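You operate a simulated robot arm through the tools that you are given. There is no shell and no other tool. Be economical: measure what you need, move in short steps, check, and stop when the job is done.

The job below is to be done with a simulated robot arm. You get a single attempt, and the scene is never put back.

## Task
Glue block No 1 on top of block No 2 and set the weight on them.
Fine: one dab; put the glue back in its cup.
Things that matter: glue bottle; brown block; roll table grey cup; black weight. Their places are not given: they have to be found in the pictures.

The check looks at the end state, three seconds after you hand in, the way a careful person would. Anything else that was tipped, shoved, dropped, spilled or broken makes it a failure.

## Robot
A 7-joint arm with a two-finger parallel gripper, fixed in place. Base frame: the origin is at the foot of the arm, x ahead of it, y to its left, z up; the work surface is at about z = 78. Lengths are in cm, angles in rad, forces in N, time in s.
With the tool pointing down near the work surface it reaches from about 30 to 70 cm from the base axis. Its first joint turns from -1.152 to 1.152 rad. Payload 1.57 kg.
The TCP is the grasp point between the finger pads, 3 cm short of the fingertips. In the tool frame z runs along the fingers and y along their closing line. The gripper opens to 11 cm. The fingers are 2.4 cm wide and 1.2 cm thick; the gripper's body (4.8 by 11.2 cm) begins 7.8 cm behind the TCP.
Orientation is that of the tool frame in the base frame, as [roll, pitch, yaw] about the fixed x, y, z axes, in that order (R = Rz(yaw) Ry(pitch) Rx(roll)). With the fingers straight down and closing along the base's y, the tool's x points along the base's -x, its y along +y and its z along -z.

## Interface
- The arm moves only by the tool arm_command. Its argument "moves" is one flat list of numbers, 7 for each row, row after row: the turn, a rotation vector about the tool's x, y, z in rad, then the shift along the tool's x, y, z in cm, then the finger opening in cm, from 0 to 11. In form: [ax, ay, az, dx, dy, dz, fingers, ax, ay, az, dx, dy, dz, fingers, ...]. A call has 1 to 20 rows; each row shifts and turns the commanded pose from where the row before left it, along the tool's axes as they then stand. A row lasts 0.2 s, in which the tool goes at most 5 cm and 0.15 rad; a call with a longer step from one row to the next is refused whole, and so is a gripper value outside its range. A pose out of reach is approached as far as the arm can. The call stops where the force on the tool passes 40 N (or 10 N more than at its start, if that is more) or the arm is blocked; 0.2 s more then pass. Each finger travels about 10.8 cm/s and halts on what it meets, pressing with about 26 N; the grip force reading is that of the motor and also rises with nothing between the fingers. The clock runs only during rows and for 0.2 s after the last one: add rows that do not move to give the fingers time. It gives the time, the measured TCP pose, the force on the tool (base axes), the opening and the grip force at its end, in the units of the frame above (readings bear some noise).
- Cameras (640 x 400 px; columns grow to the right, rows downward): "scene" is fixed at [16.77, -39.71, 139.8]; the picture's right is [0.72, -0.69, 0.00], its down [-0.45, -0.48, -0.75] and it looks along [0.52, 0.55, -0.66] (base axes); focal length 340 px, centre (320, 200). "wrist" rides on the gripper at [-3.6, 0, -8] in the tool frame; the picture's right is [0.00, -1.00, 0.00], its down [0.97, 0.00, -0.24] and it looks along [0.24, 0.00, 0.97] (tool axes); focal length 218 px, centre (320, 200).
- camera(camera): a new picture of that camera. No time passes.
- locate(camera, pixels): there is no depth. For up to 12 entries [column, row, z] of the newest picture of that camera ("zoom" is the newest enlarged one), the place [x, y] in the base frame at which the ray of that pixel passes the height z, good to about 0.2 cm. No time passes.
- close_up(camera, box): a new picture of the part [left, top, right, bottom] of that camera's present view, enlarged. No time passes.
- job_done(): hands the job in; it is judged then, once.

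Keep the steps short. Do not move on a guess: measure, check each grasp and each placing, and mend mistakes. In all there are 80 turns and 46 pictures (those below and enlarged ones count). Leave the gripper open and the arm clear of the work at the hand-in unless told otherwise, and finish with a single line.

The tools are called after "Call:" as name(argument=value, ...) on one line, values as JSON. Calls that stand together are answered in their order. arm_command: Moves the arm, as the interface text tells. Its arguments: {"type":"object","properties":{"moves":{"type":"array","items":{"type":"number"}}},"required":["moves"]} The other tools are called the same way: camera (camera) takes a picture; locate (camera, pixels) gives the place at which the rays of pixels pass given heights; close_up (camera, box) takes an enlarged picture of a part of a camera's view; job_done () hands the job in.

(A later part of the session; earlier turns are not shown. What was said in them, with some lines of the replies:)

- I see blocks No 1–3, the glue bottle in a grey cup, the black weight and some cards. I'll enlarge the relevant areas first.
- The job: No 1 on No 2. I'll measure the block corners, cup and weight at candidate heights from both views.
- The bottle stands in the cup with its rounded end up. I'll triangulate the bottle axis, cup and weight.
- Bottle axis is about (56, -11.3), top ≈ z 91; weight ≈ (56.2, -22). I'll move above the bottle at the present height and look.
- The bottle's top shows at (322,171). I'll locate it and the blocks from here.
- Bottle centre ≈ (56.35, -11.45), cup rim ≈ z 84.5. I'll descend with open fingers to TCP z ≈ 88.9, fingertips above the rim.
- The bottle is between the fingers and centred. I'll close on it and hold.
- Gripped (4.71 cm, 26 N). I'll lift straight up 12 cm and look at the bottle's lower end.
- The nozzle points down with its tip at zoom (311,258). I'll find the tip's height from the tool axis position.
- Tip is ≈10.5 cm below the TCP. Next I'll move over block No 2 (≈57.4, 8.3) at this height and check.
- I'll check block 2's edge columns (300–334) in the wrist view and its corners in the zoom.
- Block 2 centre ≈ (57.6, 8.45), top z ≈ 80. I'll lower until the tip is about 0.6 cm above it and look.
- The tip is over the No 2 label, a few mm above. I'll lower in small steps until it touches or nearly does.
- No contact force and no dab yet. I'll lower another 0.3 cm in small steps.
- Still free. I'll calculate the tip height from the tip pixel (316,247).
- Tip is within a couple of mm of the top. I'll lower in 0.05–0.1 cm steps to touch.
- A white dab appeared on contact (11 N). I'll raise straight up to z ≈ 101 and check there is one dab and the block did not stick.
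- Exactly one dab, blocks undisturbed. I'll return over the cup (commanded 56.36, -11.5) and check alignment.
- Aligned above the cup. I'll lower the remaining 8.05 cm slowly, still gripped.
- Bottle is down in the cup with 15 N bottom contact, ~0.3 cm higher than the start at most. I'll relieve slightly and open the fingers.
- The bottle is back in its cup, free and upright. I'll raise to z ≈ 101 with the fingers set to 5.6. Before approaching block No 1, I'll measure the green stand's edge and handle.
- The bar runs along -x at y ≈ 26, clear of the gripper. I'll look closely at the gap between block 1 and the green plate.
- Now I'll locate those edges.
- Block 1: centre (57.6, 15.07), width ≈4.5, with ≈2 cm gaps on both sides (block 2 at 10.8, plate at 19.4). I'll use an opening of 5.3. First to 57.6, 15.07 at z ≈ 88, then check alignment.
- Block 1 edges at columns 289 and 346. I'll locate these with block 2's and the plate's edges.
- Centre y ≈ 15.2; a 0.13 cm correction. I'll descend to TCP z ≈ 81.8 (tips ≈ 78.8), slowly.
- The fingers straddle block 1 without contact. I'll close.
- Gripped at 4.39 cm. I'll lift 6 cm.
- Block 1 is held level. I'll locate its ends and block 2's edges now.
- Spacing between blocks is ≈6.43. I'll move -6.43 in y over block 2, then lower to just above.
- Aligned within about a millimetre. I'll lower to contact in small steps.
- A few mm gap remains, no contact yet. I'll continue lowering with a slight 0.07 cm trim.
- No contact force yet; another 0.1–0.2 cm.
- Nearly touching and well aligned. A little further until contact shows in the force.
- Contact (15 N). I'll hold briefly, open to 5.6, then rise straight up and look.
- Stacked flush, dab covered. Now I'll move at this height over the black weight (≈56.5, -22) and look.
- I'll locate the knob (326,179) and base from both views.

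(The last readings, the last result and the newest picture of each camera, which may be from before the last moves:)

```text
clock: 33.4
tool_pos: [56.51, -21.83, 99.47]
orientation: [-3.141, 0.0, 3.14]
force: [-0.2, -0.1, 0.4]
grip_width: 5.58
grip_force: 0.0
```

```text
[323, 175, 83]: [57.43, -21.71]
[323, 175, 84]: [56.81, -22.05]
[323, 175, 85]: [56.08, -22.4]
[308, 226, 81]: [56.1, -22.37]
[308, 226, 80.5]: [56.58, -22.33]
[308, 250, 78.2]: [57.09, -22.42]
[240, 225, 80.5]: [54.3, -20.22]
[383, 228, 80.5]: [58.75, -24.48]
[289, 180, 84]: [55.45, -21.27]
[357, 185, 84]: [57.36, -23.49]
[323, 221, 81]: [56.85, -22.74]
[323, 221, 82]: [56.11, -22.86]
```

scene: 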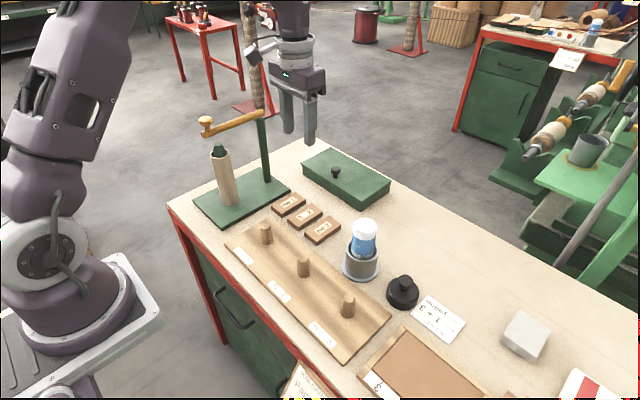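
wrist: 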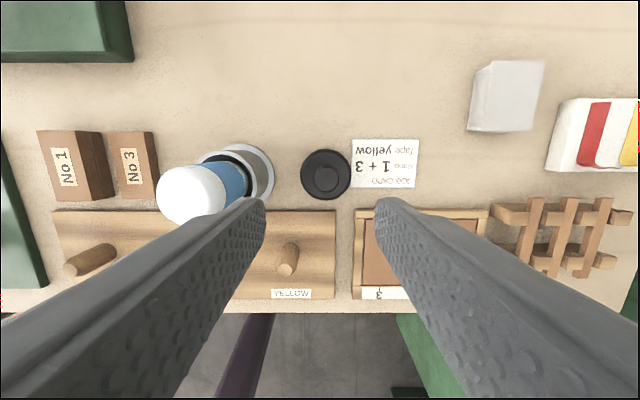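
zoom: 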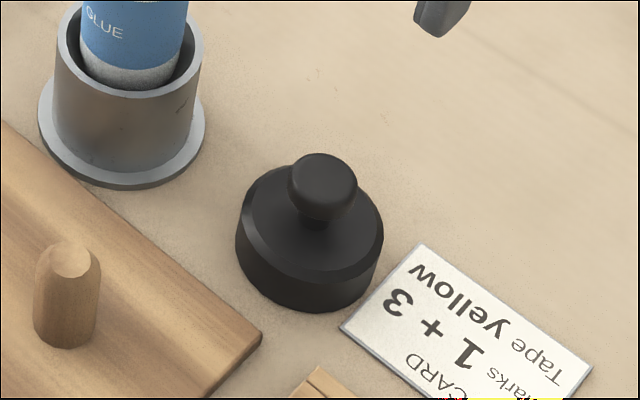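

Weight centre ≈ (56.5, -22.5), base top ≈ z 81, knob ≈ z 83–85, Ø ≈3. I'll align and descend to TCP z ≈ 84.6, gently at the end.

Call:
arm_command(moves=[0, 0, 0, -0.03, -0.67, 4, 5.6, 0, 0, 0, 0, 0, 4, 5.6, 0, 0, 0, 0, 0, 4, 5.6, 0, 0, 0, 0, 0, 1.5, 5.6, 0, 0, 0, 0, 0, 0.8, 5.6, 0, 0, 0, 0, 0, 0.5, 5.6, 0, 0, 0, 0, 0, 0, 5.6])

Call:
close_up(camera="scene", box=[350, 220, 460, 330])

```text
clock: 35.0
tool_pos: [56.45, -22.46, 84.75]
orientation: [3.141, 0.001, 3.14]
force: [0.0, 0.8, 0.0]
grip_width: 5.61
grip_force: 0.1
```

```text
3.64 times, centred on (405, 275) of scene
```

zoom: 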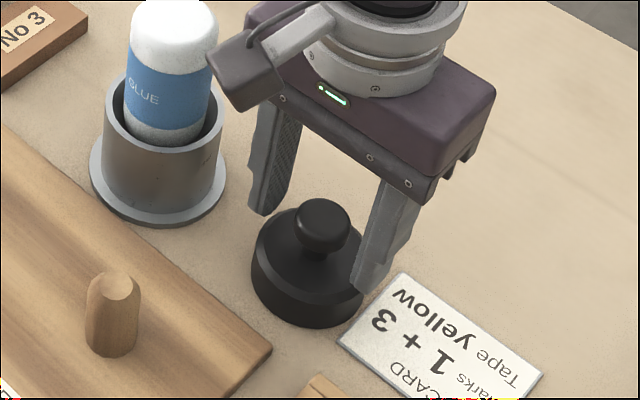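

Fingers straddle the knob. I'll close.

Call:
arm_command(moves=[0, 0, 0, 0, 0, 0, 4, 0, 0, 0, 0, 0, 0, 2.5, 0, 0, 0, 0, 0, 0, 1.5, 0, 0, 0, 0, 0, 0, 1.5, 0, 0, 0, 0, 0, 0, 1.5])

```text
clock: 36.2
tool_pos: [56.52, -22.46, 84.64]
orientation: [-3.141, 0.0, -3.141]
force: [-0.3, -2.0, 0.0]
grip_width: 2.93
grip_force: 26.3
```

Gripped the knob at 2.93 cm. I'll lift a little, then to z ≈ 101, and check it hangs level.

Call:
arm_command(moves=[0, 0, 0, 0, 0, -1, 1.5, 0, 0, 0, 0, 0, -2, 1.5, 0, 0, 0, 0, 0, -3, 1.5, 0, 0, 0, 0, 0, -3.5, 1.5, 0, 0, 0, 0, 0, -3.5, 1.5, 0, 0, 0, 0, 0, -3.5, 1.5, 0, 0, 0, 0, 0, 0, 1.5])

Call:
close_up(camera="scene", box=[330, 130, 470, 320])

```text
clock: 37.8
tool_pos: [56.58, -22.44, 101.19]
orientation: [-3.141, 0.0, 3.14]
force: [-0.1, -0.2, -7.6]
grip_width: 2.93
grip_force: 25.9
```

```text
2.11 times, centred on (400, 225) of scene
```

zoom: 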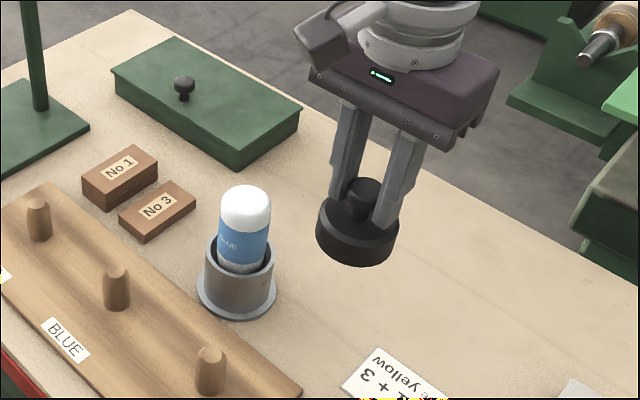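

Level, 7.6 N ≈ 0.78 kg. I'll rise 2 cm more, carry it to over the stack (57.7, 8.65) at height.

Call:
arm_command(moves=[0, 0, 0, 0, 0, -2, 1.5, 0, 0, 0, -0.11, 3.11, 0, 1.5, 0, 0, 0, -0.11, 3.11, 0, 1.5, 0, 0, 0, -0.11, 3.11, 0, 1.5, 0, 0, 0, -0.11, 3.11, 0, 1.5, 0, 0, 0, -0.11, 3.11, 0, 1.5, 0, 0, 0, -0.11, 3.11, 0, 1.5, 0, 0, 0, -0.11, 3.11, 0, 1.5, 0, 0, 0, -0.11, 3.11, 0, 1.5, 0, 0, 0, -0.11, 3.11, 0, 1.5, 0, 0, 0, -0.11, 3.11, 0, 1.5, 0, 0, 0, 0, 0, 0, 1.5, 0, 0, 0, 0, 0, 4, 1.5, 0, 0, 0, 0, 0, 4, 1.5, 0, 0, 0, 0, 0, 3, 1.5, 0, 0, 0, 0, 0, 2, 1.5, 0, 0, 0, 0, 0, 0, 1.5])

Call:
close_up(camera="scene", box=[260, 150, 350, 240])

```text
clock: 41.4
tool_pos: [57.67, 8.66, 90.06]
orientation: [-3.141, -0.001, 3.141]
force: [-0.3, -0.2, -5.8]
grip_width: 2.93
grip_force: 25.9
```

```text
4.44 times, centred on (305, 195) of scene
```

zoom: 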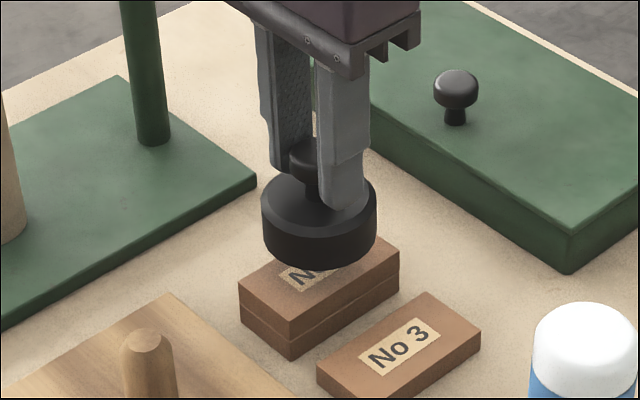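

Centred over the stack, ~2 cm above. I'll lower in decreasing steps toward contact at ≈ z 88.1.

Call:
arm_command(moves=[0, 0, 0, 0, 0, 0.8, 1.5, 0, 0, 0, 0, 0, 0.4, 1.5, 0, 0, 0, 0, 0, 0.2, 1.5, 0, 0, 0, 0, 0, 0.1, 1.5, 0, 0, 0, 0, 0, 0.1, 1.5, 0, 0, 0, 0, 0, 0, 1.5])

```text
clock: 42.8
tool_pos: [57.73, 8.67, 88.48]
orientation: [-3.141, -0.001, 3.141]
force: [0.7, 0.2, -6.4]
grip_width: 2.95
grip_force: 26.1
```

Call:
arm_command(moves=[0, 0, 0, 0, 0, 0.1, 1.5, 0, 0, 0, 0, 0, 0.1, 1.5, 0, 0, 0, 0, 0, 0.08, 1.5, 0, 0, 0, 0, 0, 0, 1.5])

Call:
close_up(camera="scene", box=[265, 170, 345, 240])

```text
clock: 43.8
tool_pos: [57.72, 8.82, 88.4]
orientation: [-3.141, 0.0, -3.14]
force: [0.4, 0.5, -5.4]
grip_width: 2.93
grip_force: 25.9
```

```text
5.71 times, centred on (305, 205) of scene
```

zoom: 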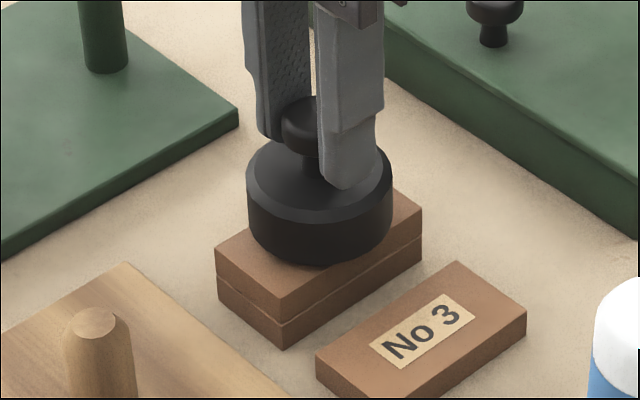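

Very near; the weight is still hanging (-5.4 N). I'll take a few more small steps.

Call:
arm_command(moves=[0, 0, 0, 0, 0, 0.06, 1.5, 0, 0, 0, 0, 0, 0.06, 1.5, 0, 0, 0, 0, 0, 0, 1.5])

```text
clock: 44.6
tool_pos: [57.72, 8.69, 88.02]
orientation: [3.141, -0.001, -3.141]
force: [-0.6, 0.2, -6.6]
grip_width: 2.91
grip_force: 25.2
```

Call:
arm_command(moves=[0, 0, 0, 0, 0, 0.06, 1.5, 0, 0, 0, 0, 0, 0.06, 1.5, 0, 0, 0, 0, 0, 0, 1.5])

```text
clock: 45.4
tool_pos: [57.7, 8.66, 87.92]
orientation: [3.141, -0.001, -3.14]
force: [0.2, 0.1, -7.2]
grip_width: 2.95
grip_force: 25.9
```

Call:
arm_command(moves=[0, 0, 0, 0, 0, 0.06, 1.5, 0, 0, 0, 0, 0, 0.06, 1.5, 0, 0, 0, 0, 0, 0, 1.5])

```text
clock: 46.2
tool_pos: [57.65, 8.69, 87.86]
orientation: [3.14, 0.0, -3.141]
force: [-0.1, -1.0, -6.3]
grip_width: 2.9
grip_force: 25.8
```

Call:
arm_command(moves=[0, 0, 0, 0, 0, 0.06, 1.5, 0, 0, 0, 0, 0, 0.06, 1.5, 0, 0, 0, 0, 0, 0, 1.5])

```text
clock: 47.0
tool_pos: [57.75, 8.66, 87.92]
orientation: [3.141, -0.002, -3.14]
force: [-2.5, 0.4, 7.2]
grip_width: 2.89
grip_force: 26.2
```

Contact (force went from -6.5 to +7 N). I'll open the fingers and rise straight up.

Call:
arm_command(moves=[0, 0, 0, 0, 0, -0.04, 1.5, 0, 0, 0, 0, 0, 0, 3.1, 0, 0, 0, 0, 0, 0, 4, 0, 0, 0, 0, 0, 0, 5.6, 0, 0, 0, 0, 0, 0, 5.6, 0, 0, 0, 0, 0, -1, 5.6, 0, 0, 0, 0, 0, -3, 5.6, 0, 0, 0, 0, 0, -4, 5.6, 0, 0, 0, 0, 0, -5, 8, 0, 0, 0, 0, 0, -5, 11, 0, 0, 0, 4, 0, 0, 11, 0, 0, 0, 4, 0, 0, 11, 0, 0, 0, 4, 0, 0, 11, 0, 0, 0, 0, 0, 0, 11])

Call:
camera(camera="scene")

Call:
close_up(camera="scene", box=[250, 170, 400, 290])

```text
clock: 50.0
tool_pos: [45.63, 8.85, 105.8]
orientation: [-3.141, 0.001, 3.141]
force: [0.1, 0.4, 0.9]
grip_width: 11.01
grip_force: 0.2
```

```text
3 pictures are left
```

scene: 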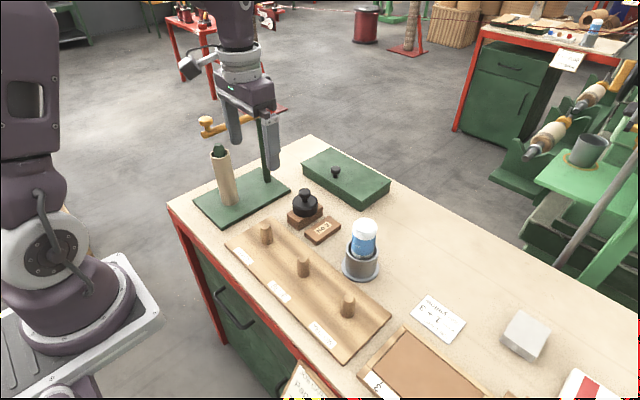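

```text
3.33 times, centred on (325, 230) of scene
```

zoom: 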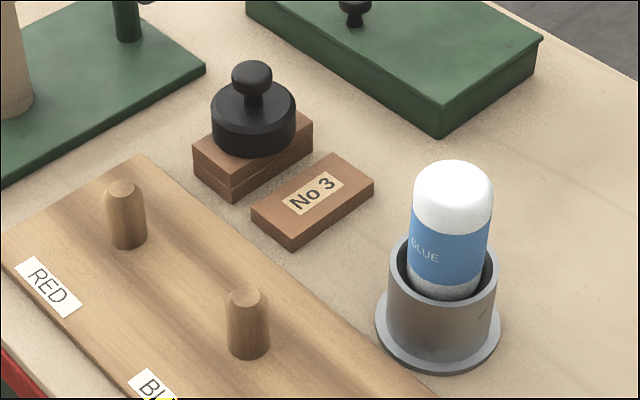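

Everything is in place: the weight sits level on the flush stack, the glue is upright in its cup, nothing else was disturbed, and the gripper is open and clear. I'm handing in.

Call:
job_done()

```text
The job is handed in.
```

Block No 1 is glued on block No 2 with one dab, the black weight is set on top, and the glue bottle is back in its cup.
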